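You operate a simulated robot arm through the tools that you are given. There is no shell and no other tool. Be economical: measure what you need, move in short steps, check, and stop when the job is done.

You run a simulated robot arm. Do the job below in one go: nothing can be reset, and whatever is moved stays where it is left.

TASK
Crease the teal book on the cart along its spine in the yellow press and pull the bed out.
Fine: one crease; it stays on the press bed, spine against the stop; no crease in the others.
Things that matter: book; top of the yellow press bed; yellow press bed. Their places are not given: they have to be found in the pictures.

The check looks at the end state, three seconds after you hand in, the way a careful person would. Anything else that was tipped, shoved, dropped, spilled or broken makes it a failure.

THE ROBOT
A 7-joint arm with a two-finger parallel gripper, fixed in place. Base frame: the origin is at the foot of the arm, x ahead of it, y to its left, z up; the work surface is at about z = 0.702. Units: m, degrees, N and s.
With the tool pointing down near the work surface it reaches from about 0.14 to 0.66 m from the base axis. Its first joint turns from -66.0 to 66.0 degrees. Payload 2.4 kg.
Tool frame: the origin (TCP) lies between the finger pads and is the grasp point; the fingertips stand 0.03 m ahead of it; z points along the fingers, y is the line along which they close. The gripper opens to 0.094 m. The fingers are 0.028 m wide and 0.01 m thick; the gripper's body (0.05 by 0.096 m) begins 0.055 m behind the TCP.
Orientation is that of the tool frame in the base frame, as a unit quaternion [x, y, z, w]. With the fingers straight down and closing along the base's y, the tool's x points along the base's -x, its y along +y and its z along -z.

THE INTERFACE
- The arm moves only by the tool play_rows. Its arguments are lists of equal length, an entry for each row: "delta_rot": the turn, a rotation vector about the base's x, y, z in degrees, a list of three; "translation": the shift along the base's x, y, z in m, a list of three; "claw": the closure in counts, from 0 (fully open) to 255 (shut). In form: {"delta_rot": [[ax, ay, az], ...], "translation": [[x, y, z], ...], "claw": [claw, ...]}. A call has 1 to 10 rows; each row is the pose to reach, as a shift and turn from the pose commanded when the call began. Rows are played at 5 a second. More than 0.05 m and 8.6 degrees between two rows, or a gripper value outside its range, and nothing of the call is played. A pose out of reach is approached as far as the arm can. The call stops where the force on the tool passes 40 N (or 10 N more than at its start, if that is more) or the arm is blocked; 0.2 s more then pass. Each finger travels about 0.153 m/s and halts on what it meets, pressing with about 37 N; the grip force reading is that of the motor and also rises with nothing between the fingers. The clock runs only during rows and for 0.2 s after the last one: add rows that repeat a pose to give the fingers time. The reply holds the time, the measured pose of the TCP, the force on the tool along the base axes, the opening and the grip force, in the units named above and with some noise, with the torque about the TCP (base axes, N m) and any sound that the robot's microphone picked up.
- Cameras (640 x 400 px; columns grow to the right, rows downward): "scene" is fixed at [0.0481, 0.4878, 1.4412]; the picture's right is [-0.61, -0.79, 0.00], its down [-0.47, 0.37, -0.80] and it looks along [0.63, -0.49, -0.60] (base axes); focal length 325 px, centre (320, 200). "wrist" rides on the gripper at [0.076, 0.014, -0.103] in the tool frame; the picture's right is [-0.18, 0.98, 0.00], its down [-0.75, -0.14, -0.64] and it looks along [-0.63, -0.12, 0.77] (tool axes); focal length 243 px, centre (320, 200).
- camera(camera): a new picture of that camera. The clock stands still meanwhile.
- locate(camera, pixels): for up to 12 pixels [column, row] of the newest picture of that camera ("zoom" is the newest enlarged one), the place [x, y, z] in the base frame of the surface seen there, good to about 0.003 m. The clock stands still meanwhile.
- zoom(camera, box): a new picture of the part [left, top, right, bottom] of that camera's present view, enlarged. The clock stands still meanwhile.
- finish_job(): hands the job in; it is judged then, once.

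Work in short steps. Measure before you move; look again where a grasp or a placing could have gone wrong, and mend it. You have 80 turns and 54 pictures in all, those below and enlarged ones among them. Open the gripper and draw the arm clear of the work before you hand the job in, unless the task says otherwise; then end with one line.

The tools are called by a JSON object that holds its "op" and its "data". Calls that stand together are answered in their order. play_rows: Moves the arm, as the interface text tells. Its arguments: {"type":"object","properties":{"delta_rot":{"type":"array","items":{"type":"array","items":{"type":"number"}}},"translation":{"type":"array","items":{"type":"array","items":{"type":"number"}}},"claw":{"type":"array","items":{"type":"number"}}},"required":["delta_rot","translation","claw"]} The other tools are called the same way: camera (camera) takes a picture; locate (camera, pixels) gives the place of the surface under pixels of a picture; zoom (camera, box) takes an enlarged picture of a part of a camera's view; finish_job () hands the job in.

At the start:

```text
t: 0.0
ee_pos: [0.3783, 0.1166, 1.07]
tcp_rot: [0.001, 1.0, 0.0, 0.0]
ft_force: [-0.5, -0.7, -0.3]
ft_torque: [-0.02, -0.03, 0.02]
finger_gap: 0.094
gripper_force: 0.0
```

scene: 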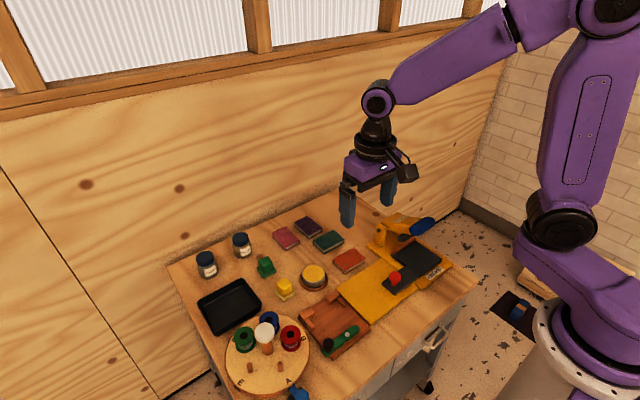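
wrist: 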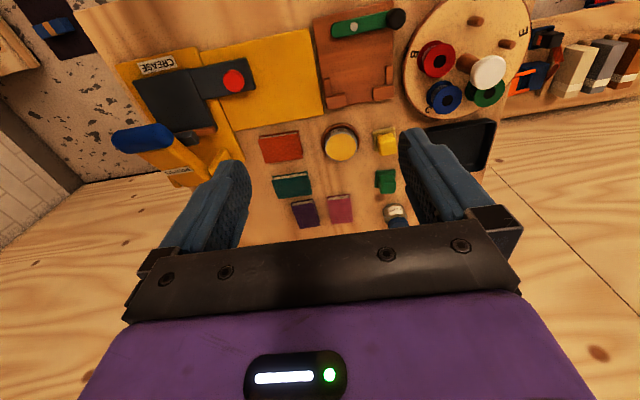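

The scene shows a yellow press near (400,270) and four small books around (330,240). I zoom in on both areas for detail.

{"op": "zoom", "data": {"camera": "scene", "box": [320, 200, 480, 320]}}

{"op": "zoom", "data": {"camera": "wrist", "box": [100, 20, 360, 240]}}

```text
3.33 times, centred on (400, 260) of scene
```

zoom: 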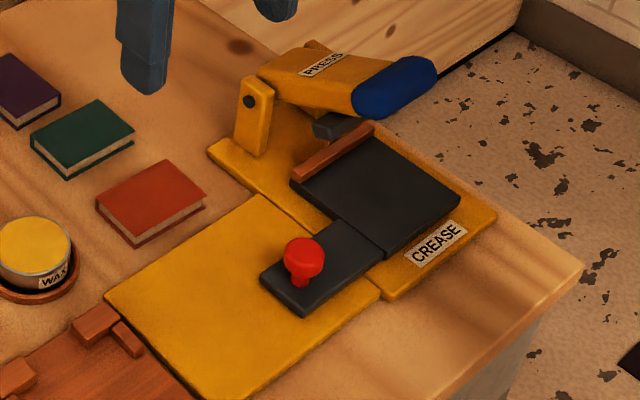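

```text
1.82 times, centred on (230, 130) of wrist
```

zoom: 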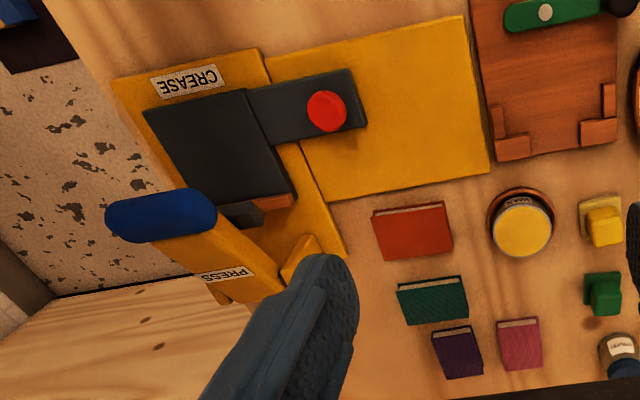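

I measure the key points in the newest enlarged wrist picture: the bed corners, knob, stop, ram, lever grip and teal book corners.

{"op": "locate", "data": {"camera": "zoom", "pixels": [[145, 110], [245, 90], [295, 190], [200, 205], [327, 108], [355, 75], [362, 122], [275, 203], [245, 215], [160, 215], [400, 290], [462, 278]]}}

{"op": "locate", "data": {"camera": "wrist", "pixels": [[275, 180], [309, 174], [312, 192], [279, 198], [231, 50], [310, 32], [323, 108], [245, 130], [118, 66], [207, 50], [165, 175], [205, 170]]}}

{"op": "zoom", "data": {"camera": "scene", "box": [360, 205, 460, 295]}}

{"op": "zoom", "data": {"camera": "scene", "box": [270, 205, 370, 285]}}

```text
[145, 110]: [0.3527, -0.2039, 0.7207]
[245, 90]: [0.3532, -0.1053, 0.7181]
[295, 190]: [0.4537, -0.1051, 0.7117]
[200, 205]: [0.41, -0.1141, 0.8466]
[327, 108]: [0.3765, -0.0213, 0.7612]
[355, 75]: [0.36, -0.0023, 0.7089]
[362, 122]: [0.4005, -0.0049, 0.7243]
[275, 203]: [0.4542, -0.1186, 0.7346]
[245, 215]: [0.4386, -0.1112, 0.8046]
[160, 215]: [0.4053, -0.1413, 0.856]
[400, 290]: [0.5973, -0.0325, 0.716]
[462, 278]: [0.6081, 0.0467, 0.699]
```

```text
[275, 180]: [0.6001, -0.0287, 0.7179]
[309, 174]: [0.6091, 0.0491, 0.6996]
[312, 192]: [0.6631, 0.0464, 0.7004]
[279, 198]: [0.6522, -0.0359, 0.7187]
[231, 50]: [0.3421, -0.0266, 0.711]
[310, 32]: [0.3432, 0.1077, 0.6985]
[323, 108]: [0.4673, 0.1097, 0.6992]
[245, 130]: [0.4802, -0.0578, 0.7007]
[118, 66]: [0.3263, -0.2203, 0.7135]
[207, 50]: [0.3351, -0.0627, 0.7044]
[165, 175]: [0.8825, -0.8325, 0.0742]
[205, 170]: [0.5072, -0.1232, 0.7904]
```

```text
4.44 times, centred on (410, 250) of scene
```

zoom: 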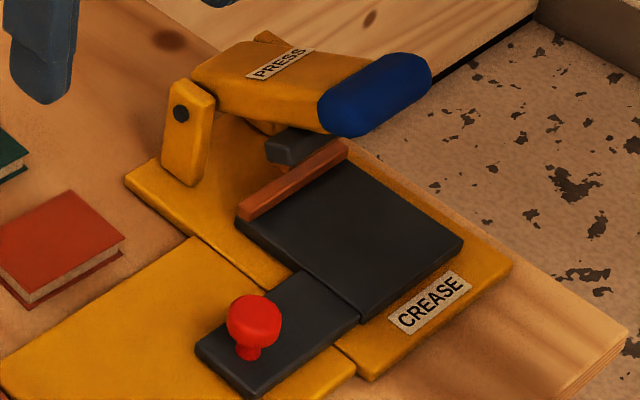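

```text
5.00 times, centred on (320, 245) of scene
```

zoom: 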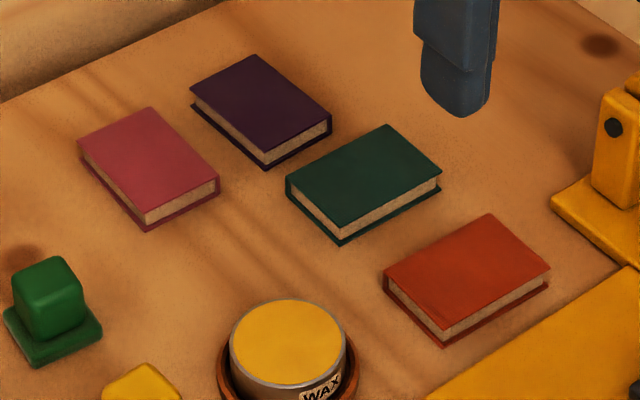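

I take new points on the current press view to get the press's lever, pivot and ram geometry.

{"op": "camera", "data": {"camera": "scene"}}

{"op": "zoom", "data": {"camera": "scene", "box": [360, 205, 460, 295]}}

{"op": "locate", "data": {"camera": "zoom", "pixels": [[181, 114], [195, 180], [130, 175], [285, 70], [340, 115], [425, 80], [285, 150], [310, 150], [255, 195], [330, 152], [240, 212], [348, 145]]}}

{"op": "locate", "data": {"camera": "zoom", "pixels": [[245, 225], [462, 242], [360, 318], [300, 272], [200, 350], [250, 385], [255, 310], [20, 390], [195, 238], [510, 265], [372, 378], [265, 40]]}}

```text
47 pictures are left
```

scene: 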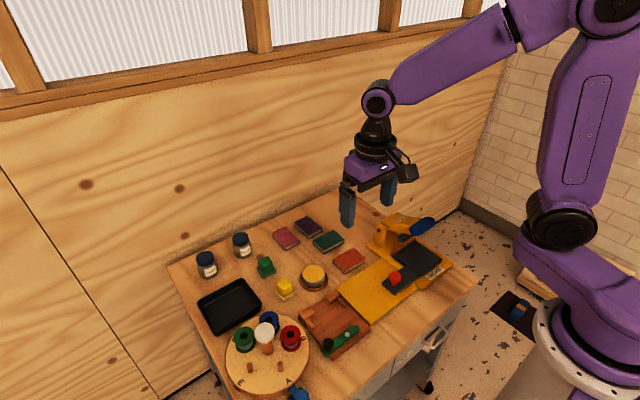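

```text
4.44 times, centred on (410, 250) of scene
```

zoom: 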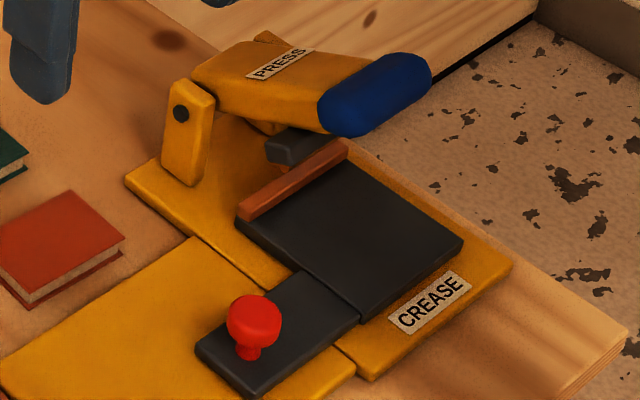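

```text
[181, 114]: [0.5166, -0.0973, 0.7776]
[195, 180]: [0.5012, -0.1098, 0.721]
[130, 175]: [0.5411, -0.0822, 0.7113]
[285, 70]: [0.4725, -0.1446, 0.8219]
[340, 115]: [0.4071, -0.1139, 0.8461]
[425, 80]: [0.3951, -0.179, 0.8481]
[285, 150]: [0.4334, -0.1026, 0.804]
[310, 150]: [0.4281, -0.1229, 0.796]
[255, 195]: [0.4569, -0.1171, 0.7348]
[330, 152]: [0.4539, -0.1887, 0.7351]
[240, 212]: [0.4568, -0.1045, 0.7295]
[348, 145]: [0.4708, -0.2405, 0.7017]
```

```text
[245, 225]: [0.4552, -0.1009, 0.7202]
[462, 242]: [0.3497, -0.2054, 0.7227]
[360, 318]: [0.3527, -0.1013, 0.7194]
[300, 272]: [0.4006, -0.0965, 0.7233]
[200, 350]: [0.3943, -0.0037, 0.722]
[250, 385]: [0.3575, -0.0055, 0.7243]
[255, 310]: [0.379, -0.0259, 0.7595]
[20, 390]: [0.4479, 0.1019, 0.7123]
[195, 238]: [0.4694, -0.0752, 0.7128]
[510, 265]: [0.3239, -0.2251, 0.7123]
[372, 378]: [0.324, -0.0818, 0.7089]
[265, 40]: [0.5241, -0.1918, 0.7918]
```

The bed (x 0.35–0.455, y −0.205…−0.10) sits under the raised lever, with the red knob at (0.377, −0.023, 0.76), and it slides out along +y. I'll pull it out before loading, so I move above the knob first.

{"op": "play_rows", "data": {"delta_rot": [[0, 0, 0], [0, 0, 0], [0, 0, 0], [0, 0, 0], [0, 0, 0], [0, 0, 0], [0, 0, 0], [0, 0, 0], [0, 0, 0]], "translation": [[0, -0.035, -0.02], [0, -0.07, -0.05], [0, -0.105, -0.08], [0, -0.14, -0.11], [0, -0.14, -0.15], [0, -0.14, -0.19], [0, -0.14, -0.23], [-0.001, -0.14, -0.268], [-0.001, -0.14, -0.268]], "claw": [0, 0, 0, 0, 0, 0, 0, 0, 0]}}

{"op": "camera", "data": {"camera": "wrist"}}

{"op": "camera", "data": {"camera": "scene"}}

```text
t: 2.0
ee_pos: [0.3765, -0.0215, 0.8017]
tcp_rot: [0.0, 1.0, 0.0, 0.0]
ft_force: [-0.7, -0.3, 0.6]
ft_torque: [-0.03, -0.03, -0.02]
finger_gap: 0.0939
gripper_force: 0.0
```

```text
45 pictures are left
```

wrist: 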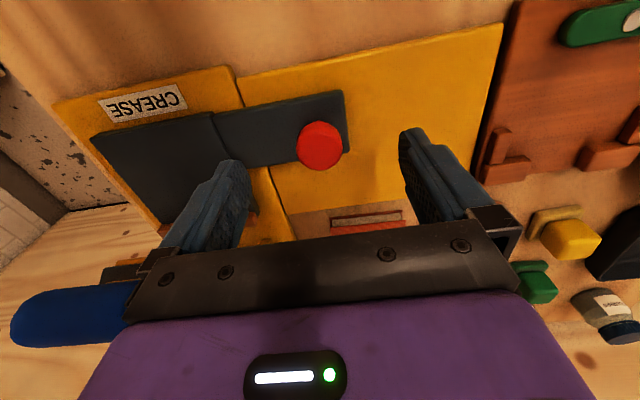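

```text
44 pictures are left
```

scene: 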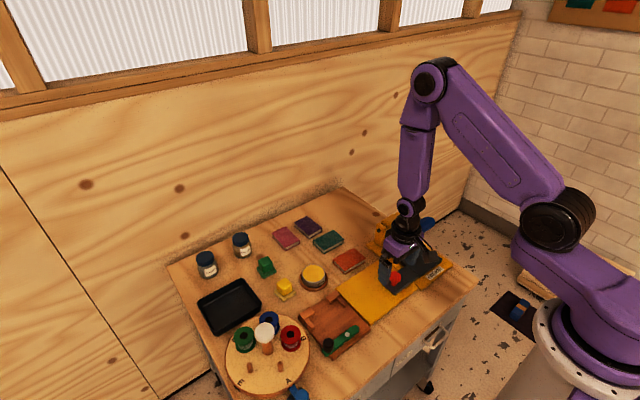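

The knob at wrist (320,145) lies between the fingers. I descend 0.042 m, keeping the tips above the tongue, and close.

{"op": "play_rows", "data": {"delta_rot": [[0, 0, 0], [0, 0, 0], [0, 0, 0], [0, 0, 0], [0, 0, 0], [0, 0, 0]], "translation": [[0, 0, -0.02], [0, 0, -0.042], [0, 0, -0.042], [0, 0, -0.042], [0, 0, -0.042], [0, 0, -0.042]], "claw": [0, 0, 100, 180, 220, 220]}}

{"op": "camera", "data": {"camera": "wrist"}}

```text
t: 3.4
ee_pos: [0.3779, -0.024, 0.7587]
tcp_rot: [0.0, 1.0, 0.0, 0.0]
ft_force: [1.3, 0.9, -10.3]
ft_torque: [-0.01, -0.44, 0.01]
finger_gap: 0.0313
gripper_force: 45.4
```

```text
43 pictures are left
```

wrist: 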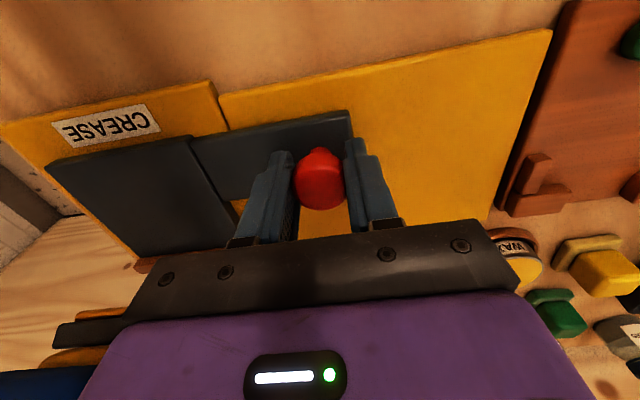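

The knob is held (gap 0.031 m). I pull along +y in small steps and watch the force.

{"op": "play_rows", "data": {"delta_rot": [[0, 0, 0], [0, 0, 0], [0, 0, 0], [0, 0, 0], [0, 0, 0], [0, 0, 0]], "translation": [[0, 0.015, 0], [0, 0.03, 0], [0, 0.045, 0], [0, 0.06, 0], [0, 0.075, 0], [0, 0.09, 0]], "claw": [220, 220, 220, 220, 220, 220]}}

{"op": "camera", "data": {"camera": "scene"}}

```text
t: 4.8
ee_pos: [0.376, 0.0656, 0.759]
tcp_rot: [0.0, 1.0, 0.001, -0.001]
ft_force: [1.0, -2.3, -18.5]
ft_torque: [-0.07, 0.57, -0.04]
finger_gap: 0.0313
gripper_force: 44.5
```

```text
42 pictures are left
```

scene: 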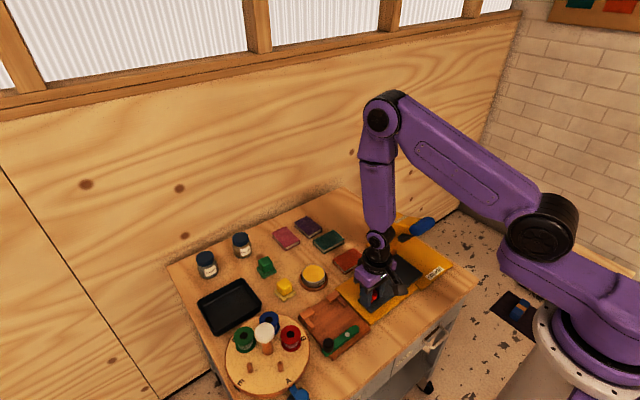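

The bed slides freely and has moved 0.09 m. I continue by up to 0.02 m in fine steps to find the end of travel.

{"op": "play_rows", "data": {"delta_rot": [[0, 0, 0], [0, 0, 0], [0, 0, 0], [0, 0, 0]], "translation": [[0, 0.005, 0], [0, 0.01, 0], [0, 0.015, 0], [0, 0.02, 0]], "claw": [220, 220, 220, 220]}}

{"op": "zoom", "data": {"camera": "scene", "box": [300, 210, 460, 330]}}

```text
t: 5.8
ee_pos: [0.3766, 0.0847, 0.7592]
tcp_rot: [0.0, 1.0, 0.001, 0.0]
ft_force: [-5.9, -1.9, 7.8]
ft_torque: [-0.05, -0.1, -0.08]
finger_gap: 0.0313
gripper_force: 45.2
```

```text
3.33 times, centred on (380, 270) of scene
```

zoom: 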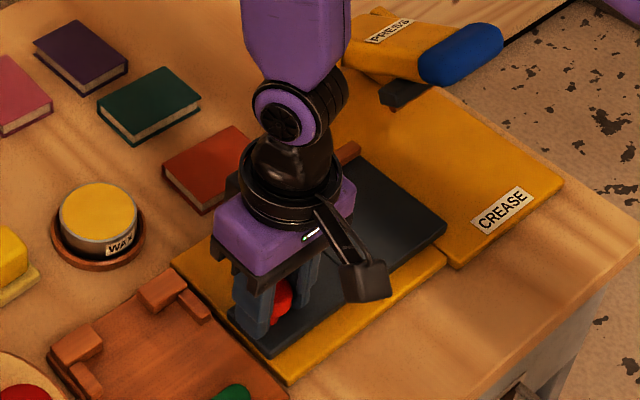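

The bed is fully out on the plate. I release the knob with a partial opening (clear of the brown board), rise, and move toward the books for a close look.

{"op": "play_rows", "data": {"delta_rot": [[0, 0, 0], [0, 0, 0], [0, 0, 0], [0, 0, 0], [0, 0, 0], [0, 0, 0], [0, 0, 0], [0, 0, 0], [0, 0, 0], [0, 0, 0]], "translation": [[0, 0, 0], [0, 0, 0], [0, 0, 0.04], [0, 0, 0.085], [0, 0, 0.13], [0.04, -0.02, 0.14], [0.08, -0.04, 0.14], [0.12, -0.06, 0.14], [0.16, -0.075, 0.14], [0.16, -0.075, 0.14]], "claw": [120, 120, 120, 60, 0, 0, 0, 0, 0, 0]}}

{"op": "camera", "data": {"camera": "wrist"}}

{"op": "zoom", "data": {"camera": "scene", "box": [280, 205, 400, 295]}}

```text
t: 8.0
ee_pos: [0.5378, 0.0122, 0.8993]
tcp_rot: [-0.001, 1.0, 0.0, -0.001]
ft_force: [0.0, 0.1, 0.2]
ft_torque: [0.01, 0.01, 0.02]
finger_gap: 0.0938
gripper_force: 0.0
```

```text
40 pictures are left
```

wrist: 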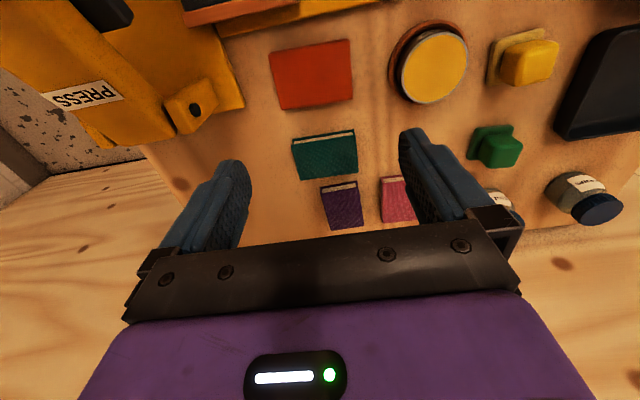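

```text
4.44 times, centred on (340, 250) of scene
```

zoom: 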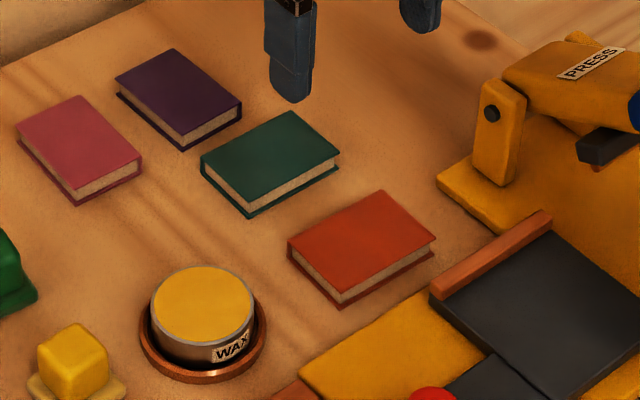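

I measure the teal book's corners in the scene zoom, plus the neighbouring purple and pink books and the pulled-out bed and stop.

{"op": "locate", "data": {"camera": "zoom", "pixels": [[205, 158], [290, 114], [336, 152], [248, 204], [248, 215], [339, 163], [270, 155], [240, 104], [184, 150], [141, 160], [437, 299], [551, 226]]}}

{"op": "locate", "data": {"camera": "wrist", "pixels": [[293, 138], [355, 130], [358, 174], [300, 179], [325, 155], [321, 186], [357, 181], [381, 178], [411, 182], [275, 110], [352, 98], [292, 143]]}}

```text
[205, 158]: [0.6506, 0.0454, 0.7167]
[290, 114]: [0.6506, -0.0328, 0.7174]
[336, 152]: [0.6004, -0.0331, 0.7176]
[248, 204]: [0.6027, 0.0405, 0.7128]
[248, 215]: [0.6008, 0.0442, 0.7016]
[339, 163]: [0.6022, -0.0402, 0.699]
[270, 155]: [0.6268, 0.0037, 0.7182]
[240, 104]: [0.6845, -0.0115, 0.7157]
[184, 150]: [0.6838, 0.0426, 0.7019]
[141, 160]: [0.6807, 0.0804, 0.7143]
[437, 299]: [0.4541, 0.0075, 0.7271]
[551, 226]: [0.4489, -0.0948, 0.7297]
```

```text
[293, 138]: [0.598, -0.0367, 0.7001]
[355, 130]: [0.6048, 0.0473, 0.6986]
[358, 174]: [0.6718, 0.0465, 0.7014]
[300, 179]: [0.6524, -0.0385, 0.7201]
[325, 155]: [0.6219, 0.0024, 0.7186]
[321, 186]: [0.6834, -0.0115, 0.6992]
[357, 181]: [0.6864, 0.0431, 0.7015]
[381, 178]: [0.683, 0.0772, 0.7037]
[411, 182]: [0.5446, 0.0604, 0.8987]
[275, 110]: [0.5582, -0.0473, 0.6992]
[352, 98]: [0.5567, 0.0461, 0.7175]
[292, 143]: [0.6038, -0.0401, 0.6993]
```

The teal book spans x 0.600–0.655 and y −0.038…0.045, top z 0.718, with its pages facing −x and spine at +x, so no turn is needed. I move above it and check the finger clearance.

{"op": "play_rows", "data": {"delta_rot": [[0, 0, 0], [0, 0, 0], [0, 0, 0], [0, 0, 0], [0, 0, 0]], "translation": [[0.04, -0.004, -0.02], [0.08, -0.0085, -0.04], [0.089, -0.0085, -0.08], [0.089, -0.0085, -0.122], [0.089, -0.0085, -0.122]], "claw": [0, 0, 0, 0, 0]}}

{"op": "camera", "data": {"camera": "wrist"}}

{"op": "zoom", "data": {"camera": "scene", "box": [280, 185, 400, 275]}}

```text
t: 9.2
ee_pos: [0.6276, 0.0045, 0.7789]
tcp_rot: [0.0, 1.0, 0.0, 0.0]
ft_force: [-0.4, 0.2, -0.8]
ft_torque: [-0.01, -0.03, -0.02]
finger_gap: 0.094
gripper_force: 0.1
```

```text
38 pictures are left
```

wrist: 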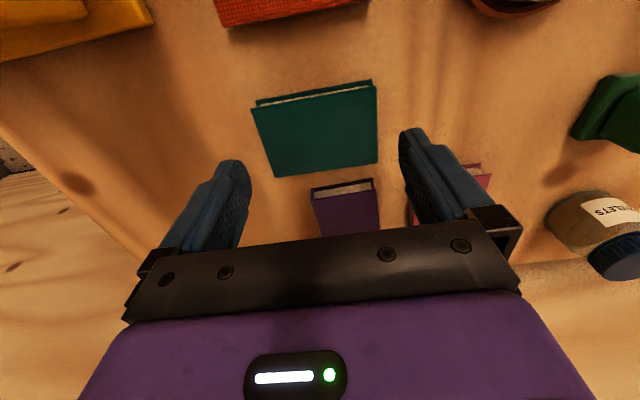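

```text
4.44 times, centred on (340, 230) of scene
```

zoom: 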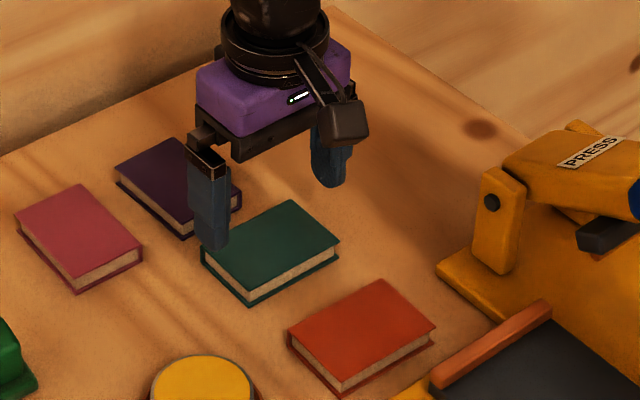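

I recheck the book's y extents from this closer wrist view before descending, since the margin is only about 5 mm a side.

{"op": "locate", "data": {"camera": "wrist", "pixels": [[256, 110], [262, 130], [270, 155], [276, 173], [374, 86], [375, 110], [376, 135], [376, 158], [252, 110], [380, 120], [259, 130], [382, 140]]}}

```text
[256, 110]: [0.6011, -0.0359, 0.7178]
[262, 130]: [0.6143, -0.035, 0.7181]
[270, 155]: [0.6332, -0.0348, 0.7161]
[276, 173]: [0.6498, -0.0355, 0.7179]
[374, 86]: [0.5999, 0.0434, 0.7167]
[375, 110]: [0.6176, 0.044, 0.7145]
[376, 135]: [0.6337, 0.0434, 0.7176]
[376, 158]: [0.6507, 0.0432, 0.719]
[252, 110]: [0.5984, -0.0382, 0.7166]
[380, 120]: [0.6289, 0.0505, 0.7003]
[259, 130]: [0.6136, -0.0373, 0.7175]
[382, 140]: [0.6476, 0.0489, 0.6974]
```

The book is centred at y≈0.004 and the TCP is at 0.0045. I descend to z≈0.736 and close on it.

{"op": "play_rows", "data": {"delta_rot": [[0, 0, 0], [0, 0, 0], [0, 0, 0], [0, 0, 0], [0, 0, 0], [0, 0, 0]], "translation": [[0, 0, -0.015], [0, 0, -0.03], [0, 0, -0.043], [0, 0, -0.043], [0, 0, -0.043], [0, 0, -0.043]], "claw": [0, 0, 0, 30, 60, 60]}}

{"op": "camera", "data": {"camera": "wrist"}}

```text
t: 10.6
ee_pos: [0.6262, 0.003, 0.7336]
tcp_rot: [0.0, 1.0, -0.001, 0.001]
ft_force: [0.4, -0.6, -0.4]
ft_torque: [0.02, -0.03, -0.03]
finger_gap: 0.0833
gripper_force: 36.9
```

```text
36 pictures are left
```

wrist: 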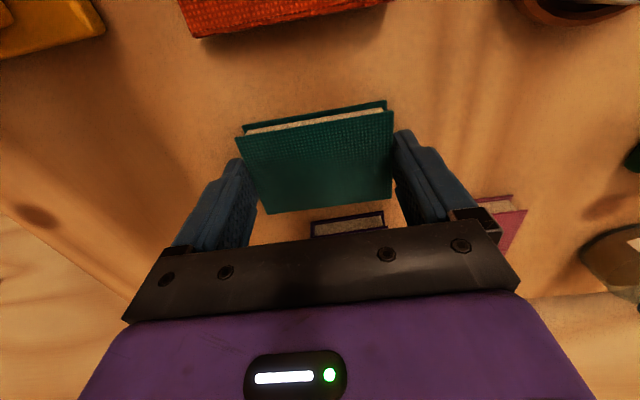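

The book is held with a 0.083 m gap. I lift it straight up and carry it over the pulled-out bed, clear of the lever.

{"op": "play_rows", "data": {"delta_rot": [[0, 0, 0], [0, 0, 0], [0, 0, 0], [0, 0, 0], [0, 0, 0], [0, 0, 0], [0, 0, 0], [0, 0, 0], [0, 0, 0], [0, 0, 0]], "translation": [[0, 0, 0.03], [0, 0, 0.07], [0, 0, 0.11], [-0.04, 0, 0.12], [-0.08, 0, 0.12], [-0.12, -0.01, 0.12], [-0.16, -0.02, 0.12], [-0.2, -0.035, 0.12], [-0.22, -0.042, 0.12], [-0.22, -0.042, 0.12]], "claw": [60, 60, 60, 60, 60, 60, 60, 60, 60, 60]}}

{"op": "camera", "data": {"camera": "wrist"}}

{"op": "zoom", "data": {"camera": "scene", "box": [320, 205, 460, 310]}}

```text
t: 12.8
ee_pos: [0.4058, -0.0399, 0.854]
tcp_rot: [0.001, 1.0, 0.0, 0.0]
ft_force: [0.3, 0.5, -0.6]
ft_torque: [0.02, -0.01, -0.04]
finger_gap: 0.0716
gripper_force: 0.1
```

```text
35 pictures are left
```

wrist: 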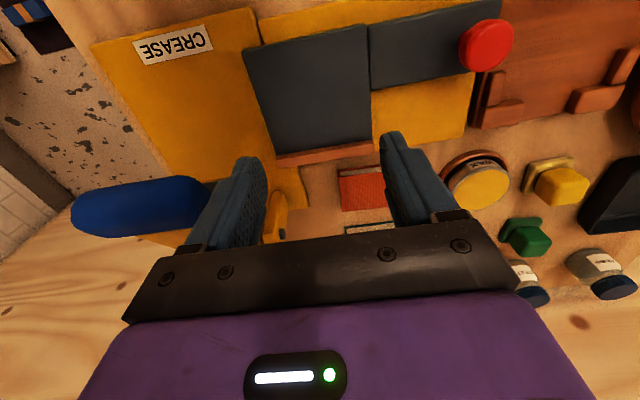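

```text
3.81 times, centred on (390, 258) of scene
```

zoom: 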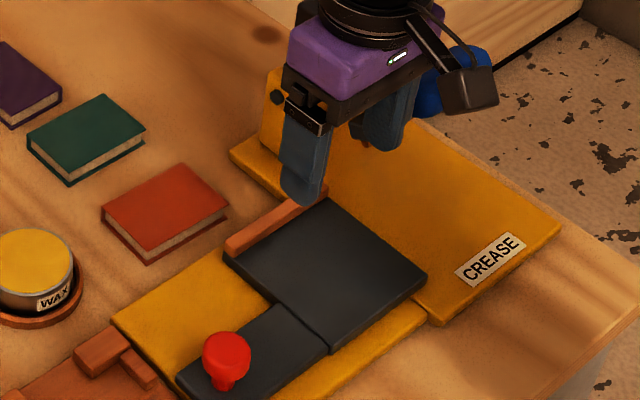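

The gripper came away empty (gap 0.0716 m) and the book is still near its old place, so it slipped during the lift. I measure where it lies now.

{"op": "locate", "data": {"camera": "zoom", "pixels": [[30, 140], [104, 97], [143, 130], [70, 174], [69, 184], [144, 141], [85, 138], [27, 150], [222, 242], [316, 200], [424, 276], [335, 350]]}}

{"op": "zoom", "data": {"camera": "scene", "box": [305, 220, 355, 260]}}

```text
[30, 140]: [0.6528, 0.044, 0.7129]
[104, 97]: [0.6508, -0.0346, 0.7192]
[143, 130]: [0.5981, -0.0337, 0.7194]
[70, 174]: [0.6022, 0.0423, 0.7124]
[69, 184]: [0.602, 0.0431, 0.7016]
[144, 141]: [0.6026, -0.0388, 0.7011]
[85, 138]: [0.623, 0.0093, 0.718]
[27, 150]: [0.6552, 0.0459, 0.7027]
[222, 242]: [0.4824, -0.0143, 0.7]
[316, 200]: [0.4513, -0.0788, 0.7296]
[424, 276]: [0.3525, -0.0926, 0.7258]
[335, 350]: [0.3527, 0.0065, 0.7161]
```

```text
10.00 times, centred on (330, 240) of scene
```

zoom: 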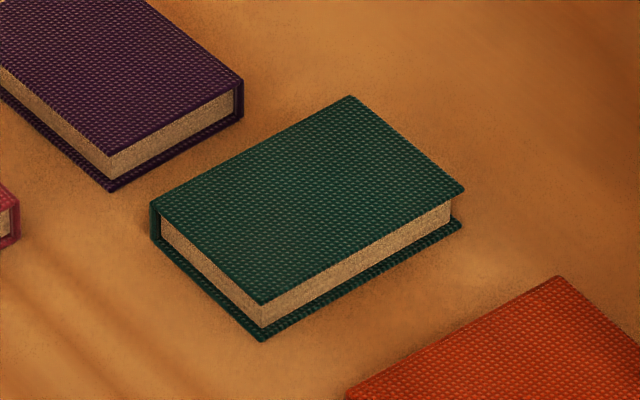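

The book is undisturbed (x 0.600–0.655, y −0.038…0.045). I go back with open fingers, to grip lower and harder this time and lift slowly.

{"op": "play_rows", "data": {"delta_rot": [[0, 0, 0], [0, 0, 0], [0, 0, 0], [0, 0, 0], [0, 0, 0], [0, 0, 0], [0, 0, 0], [0, 0, 0], [0, 0, 0], [0, 0, 0]], "translation": [[0.04, 0.015, 0], [0.08, 0.025, 0], [0.12, 0.042, 0], [0.16, 0.042, 0], [0.2, 0.042, 0], [0.221, 0.042, -0.03], [0.221, 0.042, -0.07], [0.221, 0.042, -0.095], [0.221, 0.042, -0.115], [0.221, 0.042, -0.121]], "claw": [0, 0, 0, 0, 0, 0, 0, 0, 0, 0]}}

```text
t: 15.0
ee_pos: [0.6269, 0.0025, 0.7333]
tcp_rot: [0.0, 1.0, 0.0, 0.0]
ft_force: [-0.1, -1.4, -0.1]
ft_torque: [-0.03, -0.01, -0.01]
finger_gap: 0.0938
gripper_force: 0.1
```

I feel for the table with small downward steps, then close fully.

{"op": "play_rows", "data": {"delta_rot": [[0, 0, 0], [0, 0, 0], [0, 0, 0], [0, 0, 0], [0, 0, 0], [0, 0, 0], [0, 0, 0]], "translation": [[0, 0, -0.001], [0, 0, -0.002], [0, 0, -0.002], [0, 0, -0.002], [0, 0, -0.002], [0, 0, -0.002], [0, 0, -0.002]], "claw": [0, 0, 80, 160, 255, 255, 255]}}

{"op": "play_rows", "data": {"delta_rot": [[0, 0, 0], [0, 0, 0], [0, 0, 0], [0, 0, 0], [0, 0, 0], [0, 0, 0]], "translation": [[0, 0, 0.003], [0, 0, 0.006], [0, 0, 0.01], [0, 0, 0.015], [0, 0, 0.02], [0, 0, 0.02]], "claw": [255, 255, 255, 255, 255, 255]}}

{"op": "zoom", "data": {"camera": "scene", "box": [295, 200, 375, 260]}}

```text
t: 16.6
ee_pos: [0.6272, 0.0037, 0.7313]
tcp_rot: [0.0, 1.0, 0.0, -0.001]
ft_force: [0.0, -0.7, 0.0]
ft_torque: [-0.06, -0.04, 0.03]
finger_gap: 0.0829
gripper_force: 37.0
```

```text
t: 18.0
ee_pos: [0.6269, 0.0031, 0.7499]
tcp_rot: [0.0, 1.0, -0.001, 0.0]
ft_force: [-0.7, 1.2, 0.2]
ft_torque: [0.0, 0.01, 0.01]
finger_gap: 0.083
gripper_force: 37.0
```

```text
6.67 times, centred on (335, 230) of scene
```

zoom: 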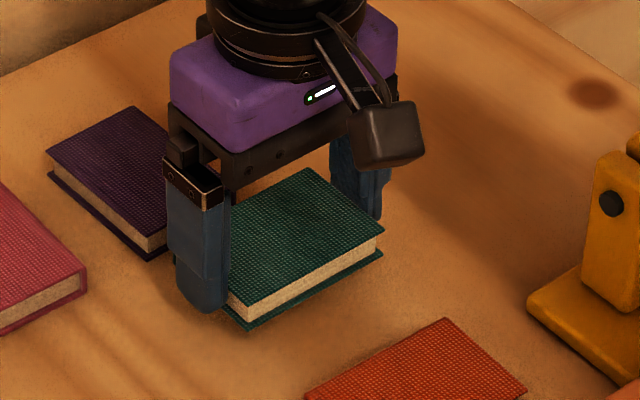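

The gap still reads 0.083 m and the book hangs with the fingers. I keep lifting slowly and check.

{"op": "play_rows", "data": {"delta_rot": [[0, 0, 0], [0, 0, 0], [0, 0, 0], [0, 0, 0], [0, 0, 0], [0, 0, 0], [0, 0, 0], [0, 0, 0]], "translation": [[0, 0, 0.008], [0, 0, 0.02], [0, 0, 0.035], [0, 0, 0.05], [0, 0, 0.065], [0, 0, 0.08], [0, 0, 0.09], [0, 0, 0.09]], "claw": [255, 255, 255, 255, 255, 255, 255, 255]}}

{"op": "camera", "data": {"camera": "wrist"}}

```text
t: 19.8
ee_pos: [0.6284, 0.0024, 0.8423]
tcp_rot: [0.0, 1.0, 0.0, 0.001]
ft_force: [0.4, -0.8, -1.1]
ft_torque: [-0.01, 0.0, -0.03]
finger_gap: 0.083
gripper_force: 36.8
```

```text
31 pictures are left
```

wrist: 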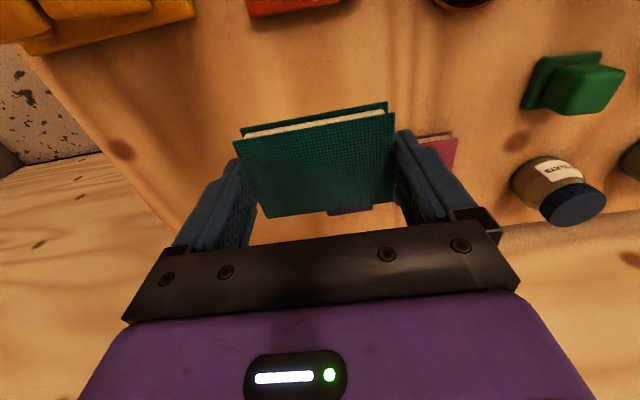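

The book is held level. I carry it over the bed at a gentler pace.

{"op": "play_rows", "data": {"delta_rot": [[0, 0, 0], [0, 0, 0], [0, 0, 0], [0, 0, 0], [0, 0, 0], [0, 0, 0], [0, 0, 0], [0, 0, 0], [0, 0, 0], [0, 0, 0]], "translation": [[-0.01, 0, 0], [-0.03, 0, 0], [-0.055, 0, 0], [-0.085, -0.005, 0], [-0.115, -0.015, 0], [-0.145, -0.025, 0], [-0.17, -0.032, 0], [-0.195, -0.037, 0], [-0.212, -0.041, 0], [-0.22, -0.042, 0]], "claw": [255, 255, 255, 255, 255, 255, 255, 255, 255, 255]}}

{"op": "zoom", "data": {"camera": "scene", "box": [340, 205, 460, 295]}}

{"op": "camera", "data": {"camera": "wrist"}}

```text
t: 22.0
ee_pos: [0.4077, -0.0382, 0.8414]
tcp_rot: [-0.001, 1.0, 0.0, 0.0]
ft_force: [-0.5, -0.7, -0.9]
ft_torque: [0.0, 0.0, -0.01]
finger_gap: 0.0831
gripper_force: 36.6
```

```text
4.44 times, centred on (400, 250) of scene
```

zoom: 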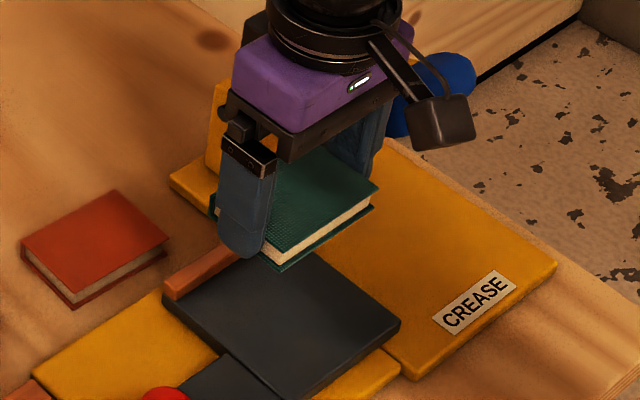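

```text
29 pictures are left
```

wrist: 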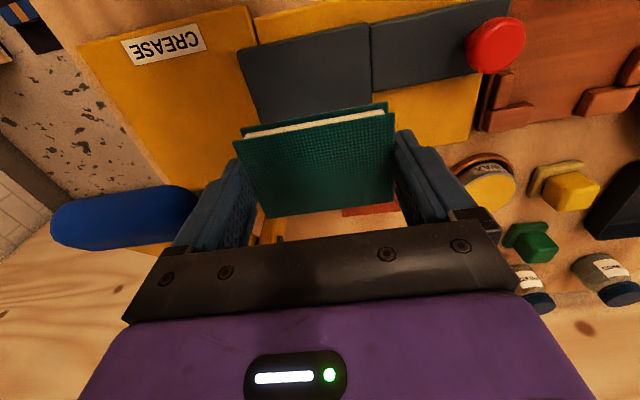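

The book's spine is at x≈0.435, short of the stop (~0.448). I lower until just above the bed, then feel for contact.

{"op": "play_rows", "data": {"delta_rot": [[0, 0, 0], [0, 0, 0], [0, 0, 0], [0, 0, 0], [0, 0, 0], [0, 0, 0], [0, 0, 0]], "translation": [[0, 0, -0.015], [0, 0, -0.035], [0, 0, -0.055], [0, 0, -0.072], [0, 0, -0.082], [0, 0, -0.086], [0, 0, -0.086]], "claw": [255, 255, 255, 255, 255, 255, 255]}}

{"op": "zoom", "data": {"camera": "scene", "box": [350, 215, 450, 290]}}

```text
t: 23.6
ee_pos: [0.4066, -0.0393, 0.7561]
tcp_rot: [-0.001, 1.0, 0.0, 0.001]
ft_force: [-3.0, 0.3, 29.7]
ft_torque: [0.05, 0.08, 0.03]
finger_gap: 0.0832
gripper_force: 36.5
```

```text
5.33 times, centred on (400, 252) of scene
```

zoom: 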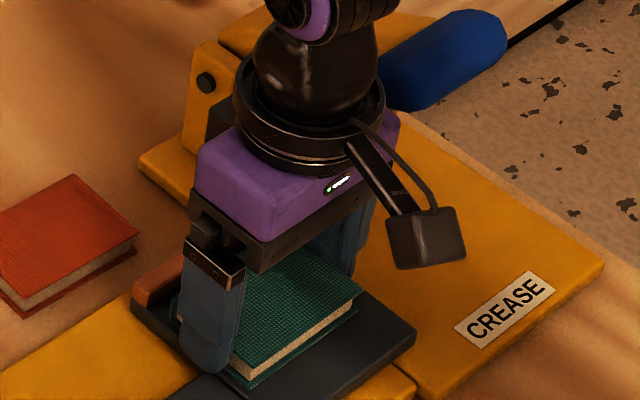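

Contact is made (30 N), so the book is on the bed. I ease up 2 mm and slide it toward the stop in small steps.

{"op": "play_rows", "data": {"delta_rot": [[0, 0, 0], [0, 0, 0], [0, 0, 0], [0, 0, 0], [0, 0, 0], [0, 0, 0]], "translation": [[0, 0, 0.0015], [0.002, 0, 0.002], [0.004, 0, 0.002], [0.006, 0, 0.002], [0.008, 0, 0.002], [0.008, 0, 0.002]], "claw": [255, 255, 255, 255, 255, 255]}}

{"op": "camera", "data": {"camera": "wrist"}}

```text
t: 25.0
ee_pos: [0.4151, -0.0395, 0.7569]
tcp_rot: [0.001, 1.0, 0.0, 0.0]
ft_force: [-0.4, 0.0, -0.9]
ft_torque: [0.02, -0.01, 0.03]
finger_gap: 0.0831
gripper_force: 37.1
```

```text
27 pictures are left
```

wrist: 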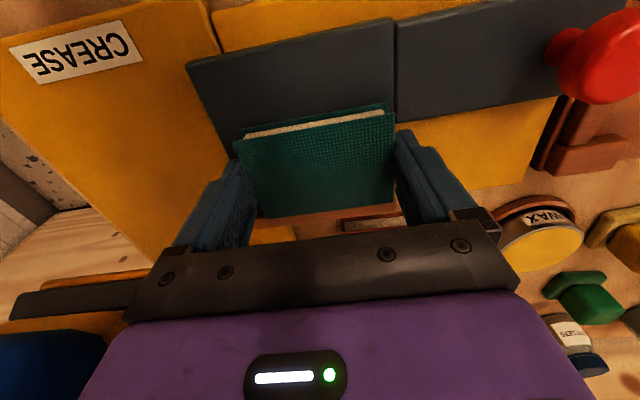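

No contact with the stop yet (Fx ≈ 0). I continue in 1.5 mm steps.

{"op": "play_rows", "data": {"delta_rot": [[0, 0, 0], [0, 0, 0], [0, 0, 0], [0, 0, 0], [0, 0, 0]], "translation": [[0.0015, 0, -0.001], [0.003, 0, -0.001], [0.0045, 0, -0.001], [0.006, 0, -0.001], [0.006, 0, -0.001]], "claw": [255, 255, 255, 255, 255]}}

```text
t: 26.2
ee_pos: [0.42, -0.0387, 0.7565]
tcp_rot: [0.001, 1.0, 0.0, -0.002]
ft_force: [-9.6, -0.2, 0.8]
ft_torque: [0.02, 0.14, 0.02]
finger_gap: 0.0829
gripper_force: 36.9
```

Fx is −9.6 N, so the spine is against the stop. I settle the book down onto the bed and open.

{"op": "play_rows", "data": {"delta_rot": [[0, 0, 0], [0, 0, 0], [0, 0, 0], [0, 0, 0], [0, 0, 0], [0, 0, 0]], "translation": [[0.0005, 0, -0.001], [0.0005, 0, -0.0015], [0.0005, 0, -0.0015], [0.0005, 0, -0.0015], [0.0005, 0, -0.0015], [0.0005, 0, -0.0015]], "claw": [255, 255, 0, 0, 0, 0]}}

{"op": "play_rows", "data": {"delta_rot": [[0, 0, 0], [0, 0, 0], [0, 0, 0], [0, 0, 0], [0, 0, 0], [0, 0, 0], [0, 0, 0]], "translation": [[0, 0, 0.02], [0, 0, 0.05], [0, 0, 0.09], [0, 0.04, 0.1], [0, 0.08, 0.11], [-0.02, 0.12, 0.11], [-0.02, 0.12, 0.11]], "claw": [0, 0, 0, 0, 0, 0, 0]}}

{"op": "zoom", "data": {"camera": "scene", "box": [340, 215, 460, 305]}}

{"op": "camera", "data": {"camera": "wrist"}}

```text
t: 27.6
ee_pos: [0.4234, -0.0384, 0.7544]
tcp_rot: [0.001, 1.0, 0.0, 0.002]
ft_force: [5.6, -1.0, 13.2]
ft_torque: [0.7, 0.0, -0.25]
finger_gap: 0.0936
gripper_force: 0.0
```

```text
t: 29.2
ee_pos: [0.4006, 0.083, 0.8642]
tcp_rot: [0.0, 1.0, 0.0, 0.0]
ft_force: [0.0, 0.1, 0.6]
ft_torque: [0.02, -0.01, -0.03]
finger_gap: 0.094
gripper_force: 0.2
```

```text
4.44 times, centred on (400, 260) of scene
```

zoom: 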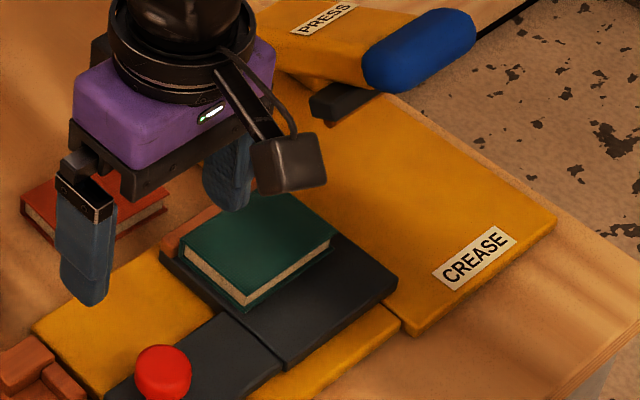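

```text
25 pictures are left
```

wrist: 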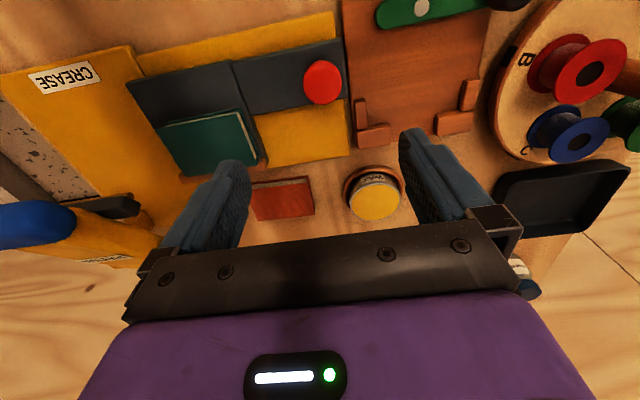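

The book is on the bed. I zoom in to check the spine against the stop and locate the knob.

{"op": "zoom", "data": {"camera": "wrist", "box": [110, 40, 350, 190]}}

{"op": "locate", "data": {"camera": "wrist", "pixels": [[322, 82], [158, 127], [241, 112], [256, 158], [182, 173], [345, 100], [262, 160]]}}

```text
2.67 times, centred on (230, 115) of wrist
```

zoom: 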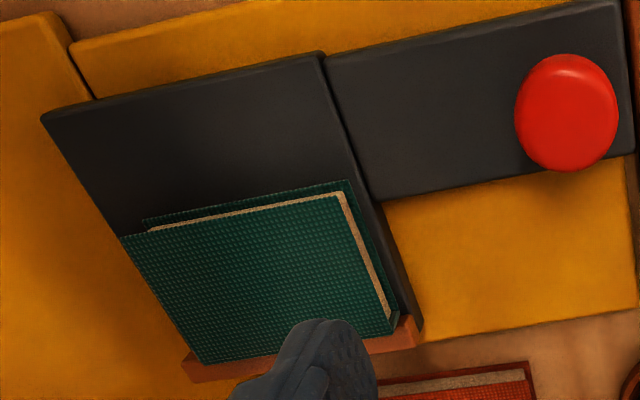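

```text
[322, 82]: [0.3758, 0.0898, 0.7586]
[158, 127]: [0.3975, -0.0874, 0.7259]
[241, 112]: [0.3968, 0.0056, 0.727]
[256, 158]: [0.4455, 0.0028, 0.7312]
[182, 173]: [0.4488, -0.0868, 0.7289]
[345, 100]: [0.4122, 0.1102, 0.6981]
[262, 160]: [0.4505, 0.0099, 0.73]
```

The spine is flush with the stop. I go down on the knob (0.376, 0.087) with the fingers partly open and grip it.

{"op": "play_rows", "data": {"delta_rot": [[0, 0, 0], [0, 0, 0], [0, 0, 0], [0, 0, 0], [0, 0, 0], [0, 0, 0], [0, 0, 0], [0, 0, 0]], "translation": [[-0.012, 0.002, -0.03], [-0.0236, 0.003, -0.06], [-0.0236, 0.003, -0.085], [-0.0236, 0.003, -0.104], [-0.0236, 0.003, -0.104], [-0.0236, 0.003, -0.104], [-0.0236, 0.003, -0.104], [-0.0236, 0.003, -0.104]], "claw": [100, 115, 115, 115, 160, 220, 220, 220]}}

{"op": "camera", "data": {"camera": "wrist"}}

```text
t: 31.0
ee_pos: [0.3781, 0.0855, 0.7604]
tcp_rot: [0.0, 1.0, 0.0, 0.0]
ft_force: [0.3, -0.6, -15.5]
ft_torque: [0.04, -0.62, 0.09]
finger_gap: 0.0312
gripper_force: 45.3
```

```text
23 pictures are left
```

wrist: 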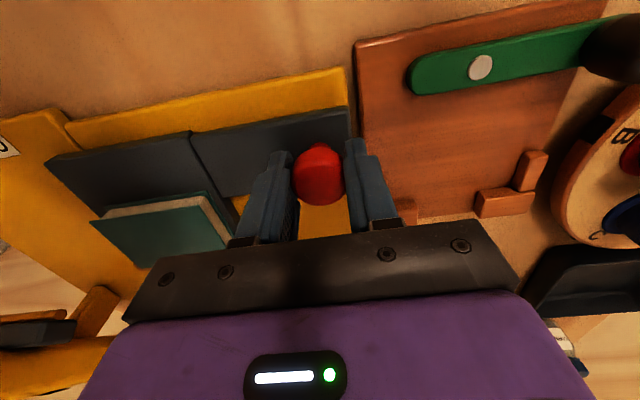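

The knob is gripped. I push the bed in slowly by 0.109 m, back to its starting position.

{"op": "play_rows", "data": {"delta_rot": [[0, 0, 0], [0, 0, 0], [0, 0, 0], [0, 0, 0], [0, 0, 0], [0, 0, 0], [0, 0, 0], [0, 0, 0], [0, 0, 0], [0, 0, 0]], "translation": [[0, -0.004, 0], [0, -0.014, 0], [0, -0.028, 0], [0, -0.043, 0], [0, -0.058, 0], [0, -0.073, 0], [0, -0.087, 0], [0, -0.098, 0], [0, -0.105, 0], [0, -0.109, 0]], "claw": [220, 220, 220, 220, 220, 220, 220, 220, 220, 220]}}

{"op": "play_rows", "data": {"delta_rot": [[0, 0, 0], [0, 0, 0], [0, 0, 0]], "translation": [[0, -0.002, 0], [0, -0.003, 0], [0, -0.003, 0]], "claw": [220, 220, 220]}}

{"op": "zoom", "data": {"camera": "scene", "box": [340, 205, 460, 295]}}

```text
t: 33.2
ee_pos: [0.3803, -0.0242, 0.7609]
tcp_rot: [-0.001, 1.0, 0.0, 0.0]
ft_force: [5.9, 13.6, -9.6]
ft_torque: [0.16, -0.11, -0.45]
finger_gap: 0.031
gripper_force: 44.5
```

```text
t: 33.8
ee_pos: [0.3784, -0.0248, 0.7602]
tcp_rot: [-0.006, 1.0, 0.0, 0.0]
ft_force: [0.6, 9.2, -1.1]
ft_torque: [0.11, 0.13, -0.28]
finger_gap: 0.0311
gripper_force: 44.7
stopped in row 3: the force on the tool passed its limit at 42 N (the readings are from after the stop); the commanded pose is now the measured one
```

```text
4.44 times, centred on (400, 250) of scene
```

zoom: 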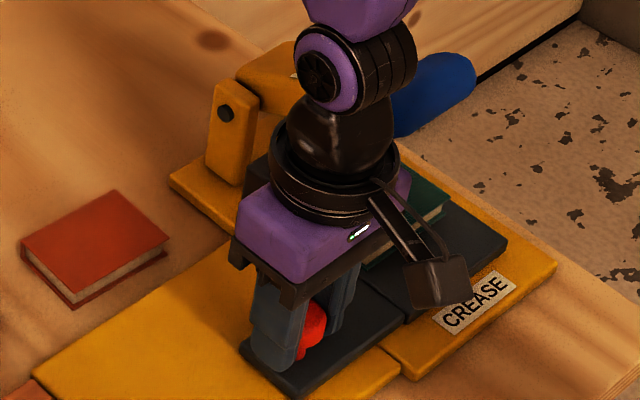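

The bed is home against its inner stop. I release the knob, rise clear, and move above the lever for a look.

{"op": "play_rows", "data": {"delta_rot": [[0, 0, 0], [0, 0, 0], [0, 0, 0], [0, 0, 0], [0, 0, 0], [0, 0, 0], [0, 0, 0], [0, 0, 0]], "translation": [[0, 0, 0], [0, 0, 0], [0, 0, 0.03], [0, 0.01, 0.075], [0, 0.02, 0.12], [0, 0.02, 0.16], [0, 0.02, 0.2], [0, 0.02, 0.2]], "claw": [120, 120, 120, 120, 180, 255, 255, 255]}}

{"op": "camera", "data": {"camera": "wrist"}}

{"op": "zoom", "data": {"camera": "scene", "box": [360, 200, 460, 275]}}

```text
t: 35.6
ee_pos: [0.3782, -0.0048, 0.9603]
tcp_rot: [-0.006, 1.0, 0.0, 0.001]
ft_force: [-0.3, -0.6, -0.9]
ft_torque: [0.02, 0.0, 0.01]
finger_gap: 0.0
gripper_force: 33.5
```

```text
21 pictures are left
```

wrist: 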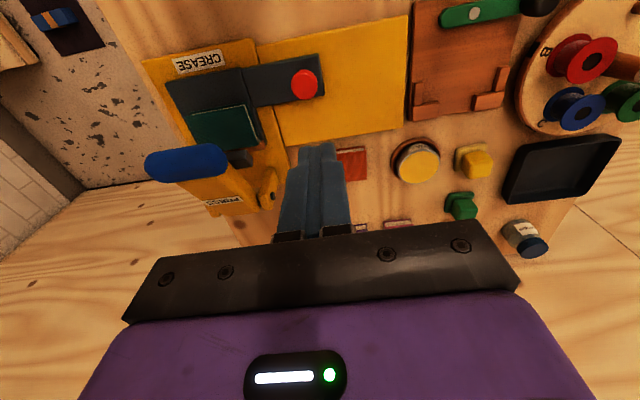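

```text
5.33 times, centred on (410, 238) of scene
```

zoom: 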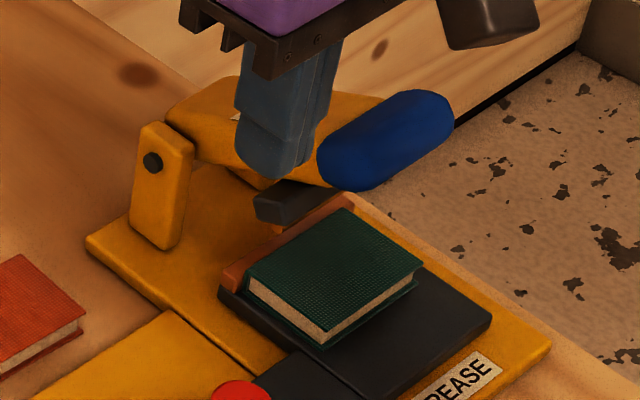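

The book is still flush. I measure the blue handle and ram points.

{"op": "locate", "data": {"camera": "wrist", "pixels": [[152, 165], [187, 150], [187, 162], [187, 174], [222, 156], [200, 195], [240, 156], [245, 162], [230, 195]]}}

{"op": "locate", "data": {"camera": "zoom", "pixels": [[330, 160], [440, 110], [385, 110], [270, 205], [290, 195], [270, 225], [350, 205], [262, 270], [330, 335]]}}

```text
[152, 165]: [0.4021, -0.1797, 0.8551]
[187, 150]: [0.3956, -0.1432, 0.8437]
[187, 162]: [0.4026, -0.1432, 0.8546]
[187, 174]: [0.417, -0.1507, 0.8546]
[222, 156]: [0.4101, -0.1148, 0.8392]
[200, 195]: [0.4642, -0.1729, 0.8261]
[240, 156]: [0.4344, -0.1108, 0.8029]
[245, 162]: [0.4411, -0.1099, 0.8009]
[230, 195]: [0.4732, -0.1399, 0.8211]
```

```text
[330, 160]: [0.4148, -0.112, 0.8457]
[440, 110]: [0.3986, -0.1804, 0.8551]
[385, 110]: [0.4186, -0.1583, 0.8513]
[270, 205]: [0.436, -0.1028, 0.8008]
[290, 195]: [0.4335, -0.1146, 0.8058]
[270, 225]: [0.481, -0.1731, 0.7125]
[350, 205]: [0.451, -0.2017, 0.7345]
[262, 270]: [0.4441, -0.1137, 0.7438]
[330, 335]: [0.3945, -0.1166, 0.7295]
```

The handle bar runs along y (−0.11…−0.18) at x≈0.408, top z≈0.857. I move the closed fingertips just above its middle.

{"op": "play_rows", "data": {"delta_rot": [[0, 0, 0], [0, 0, 0], [0, 0, 0], [0, 0, 0], [0, 0, 0], [0, 0, 0], [0, 0, 0]], "translation": [[0.01, -0.035, 0], [0.02, -0.07, 0], [0.027, -0.105, 0], [0.027, -0.142, 0], [0.027, -0.142, -0.03], [0.027, -0.142, -0.064], [0.027, -0.142, -0.064]], "claw": [255, 255, 255, 255, 255, 255, 255]}}

{"op": "zoom", "data": {"camera": "scene", "box": [360, 180, 460, 255]}}

```text
t: 37.2
ee_pos: [0.4063, -0.1461, 0.8951]
tcp_rot: [-0.005, 1.0, 0.0, 0.001]
ft_force: [0.4, 0.3, 0.1]
ft_torque: [-0.01, -0.02, 0.01]
finger_gap: 0.0001
gripper_force: 32.8
```

```text
5.33 times, centred on (410, 218) of scene
```

zoom: 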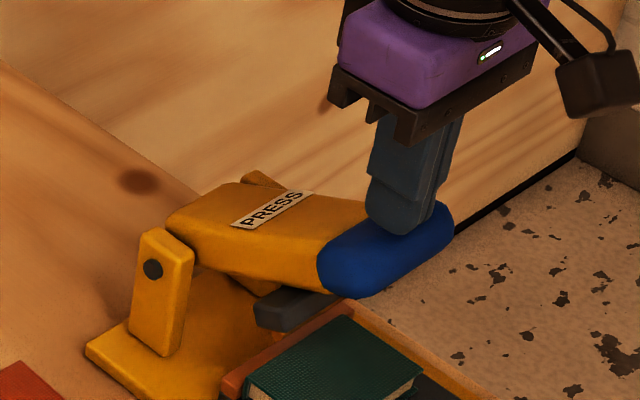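

The tips are just above the middle of the blue handle. I press down along the lever's arc in steps.

{"op": "play_rows", "data": {"delta_rot": [[0, 0, 0], [0, 0, 0], [0, 0, 0], [0, 0, 0], [0, 0, 0], [0, 0, 0]], "translation": [[0, 0, -0.008], [-0.003, 0, -0.017], [-0.006, 0, -0.026], [-0.009, 0, -0.035], [-0.012, 0, -0.044], [-0.013, 0, -0.052]], "claw": [255, 255, 255, 255, 255, 255]}}

{"op": "zoom", "data": {"camera": "scene", "box": [360, 190, 460, 265]}}

```text
t: 38.6
ee_pos: [0.3924, -0.1477, 0.8458]
tcp_rot: [-0.005, 1.0, 0.0, 0.0]
ft_force: [-2.0, 0.6, 1.2]
ft_torque: [-0.01, 0.1, -0.04]
finger_gap: 0.0001
gripper_force: 32.7
```

```text
5.33 times, centred on (410, 228) of scene
```

zoom: 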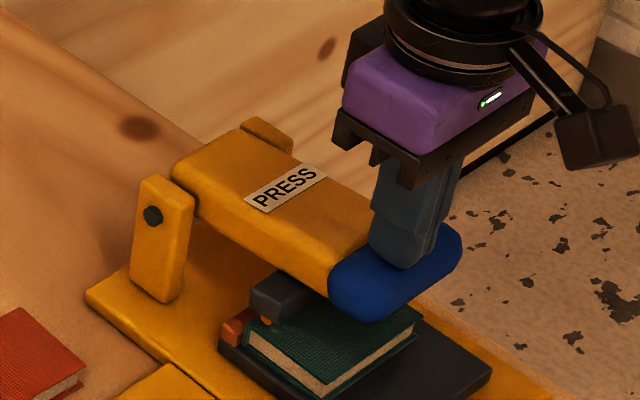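

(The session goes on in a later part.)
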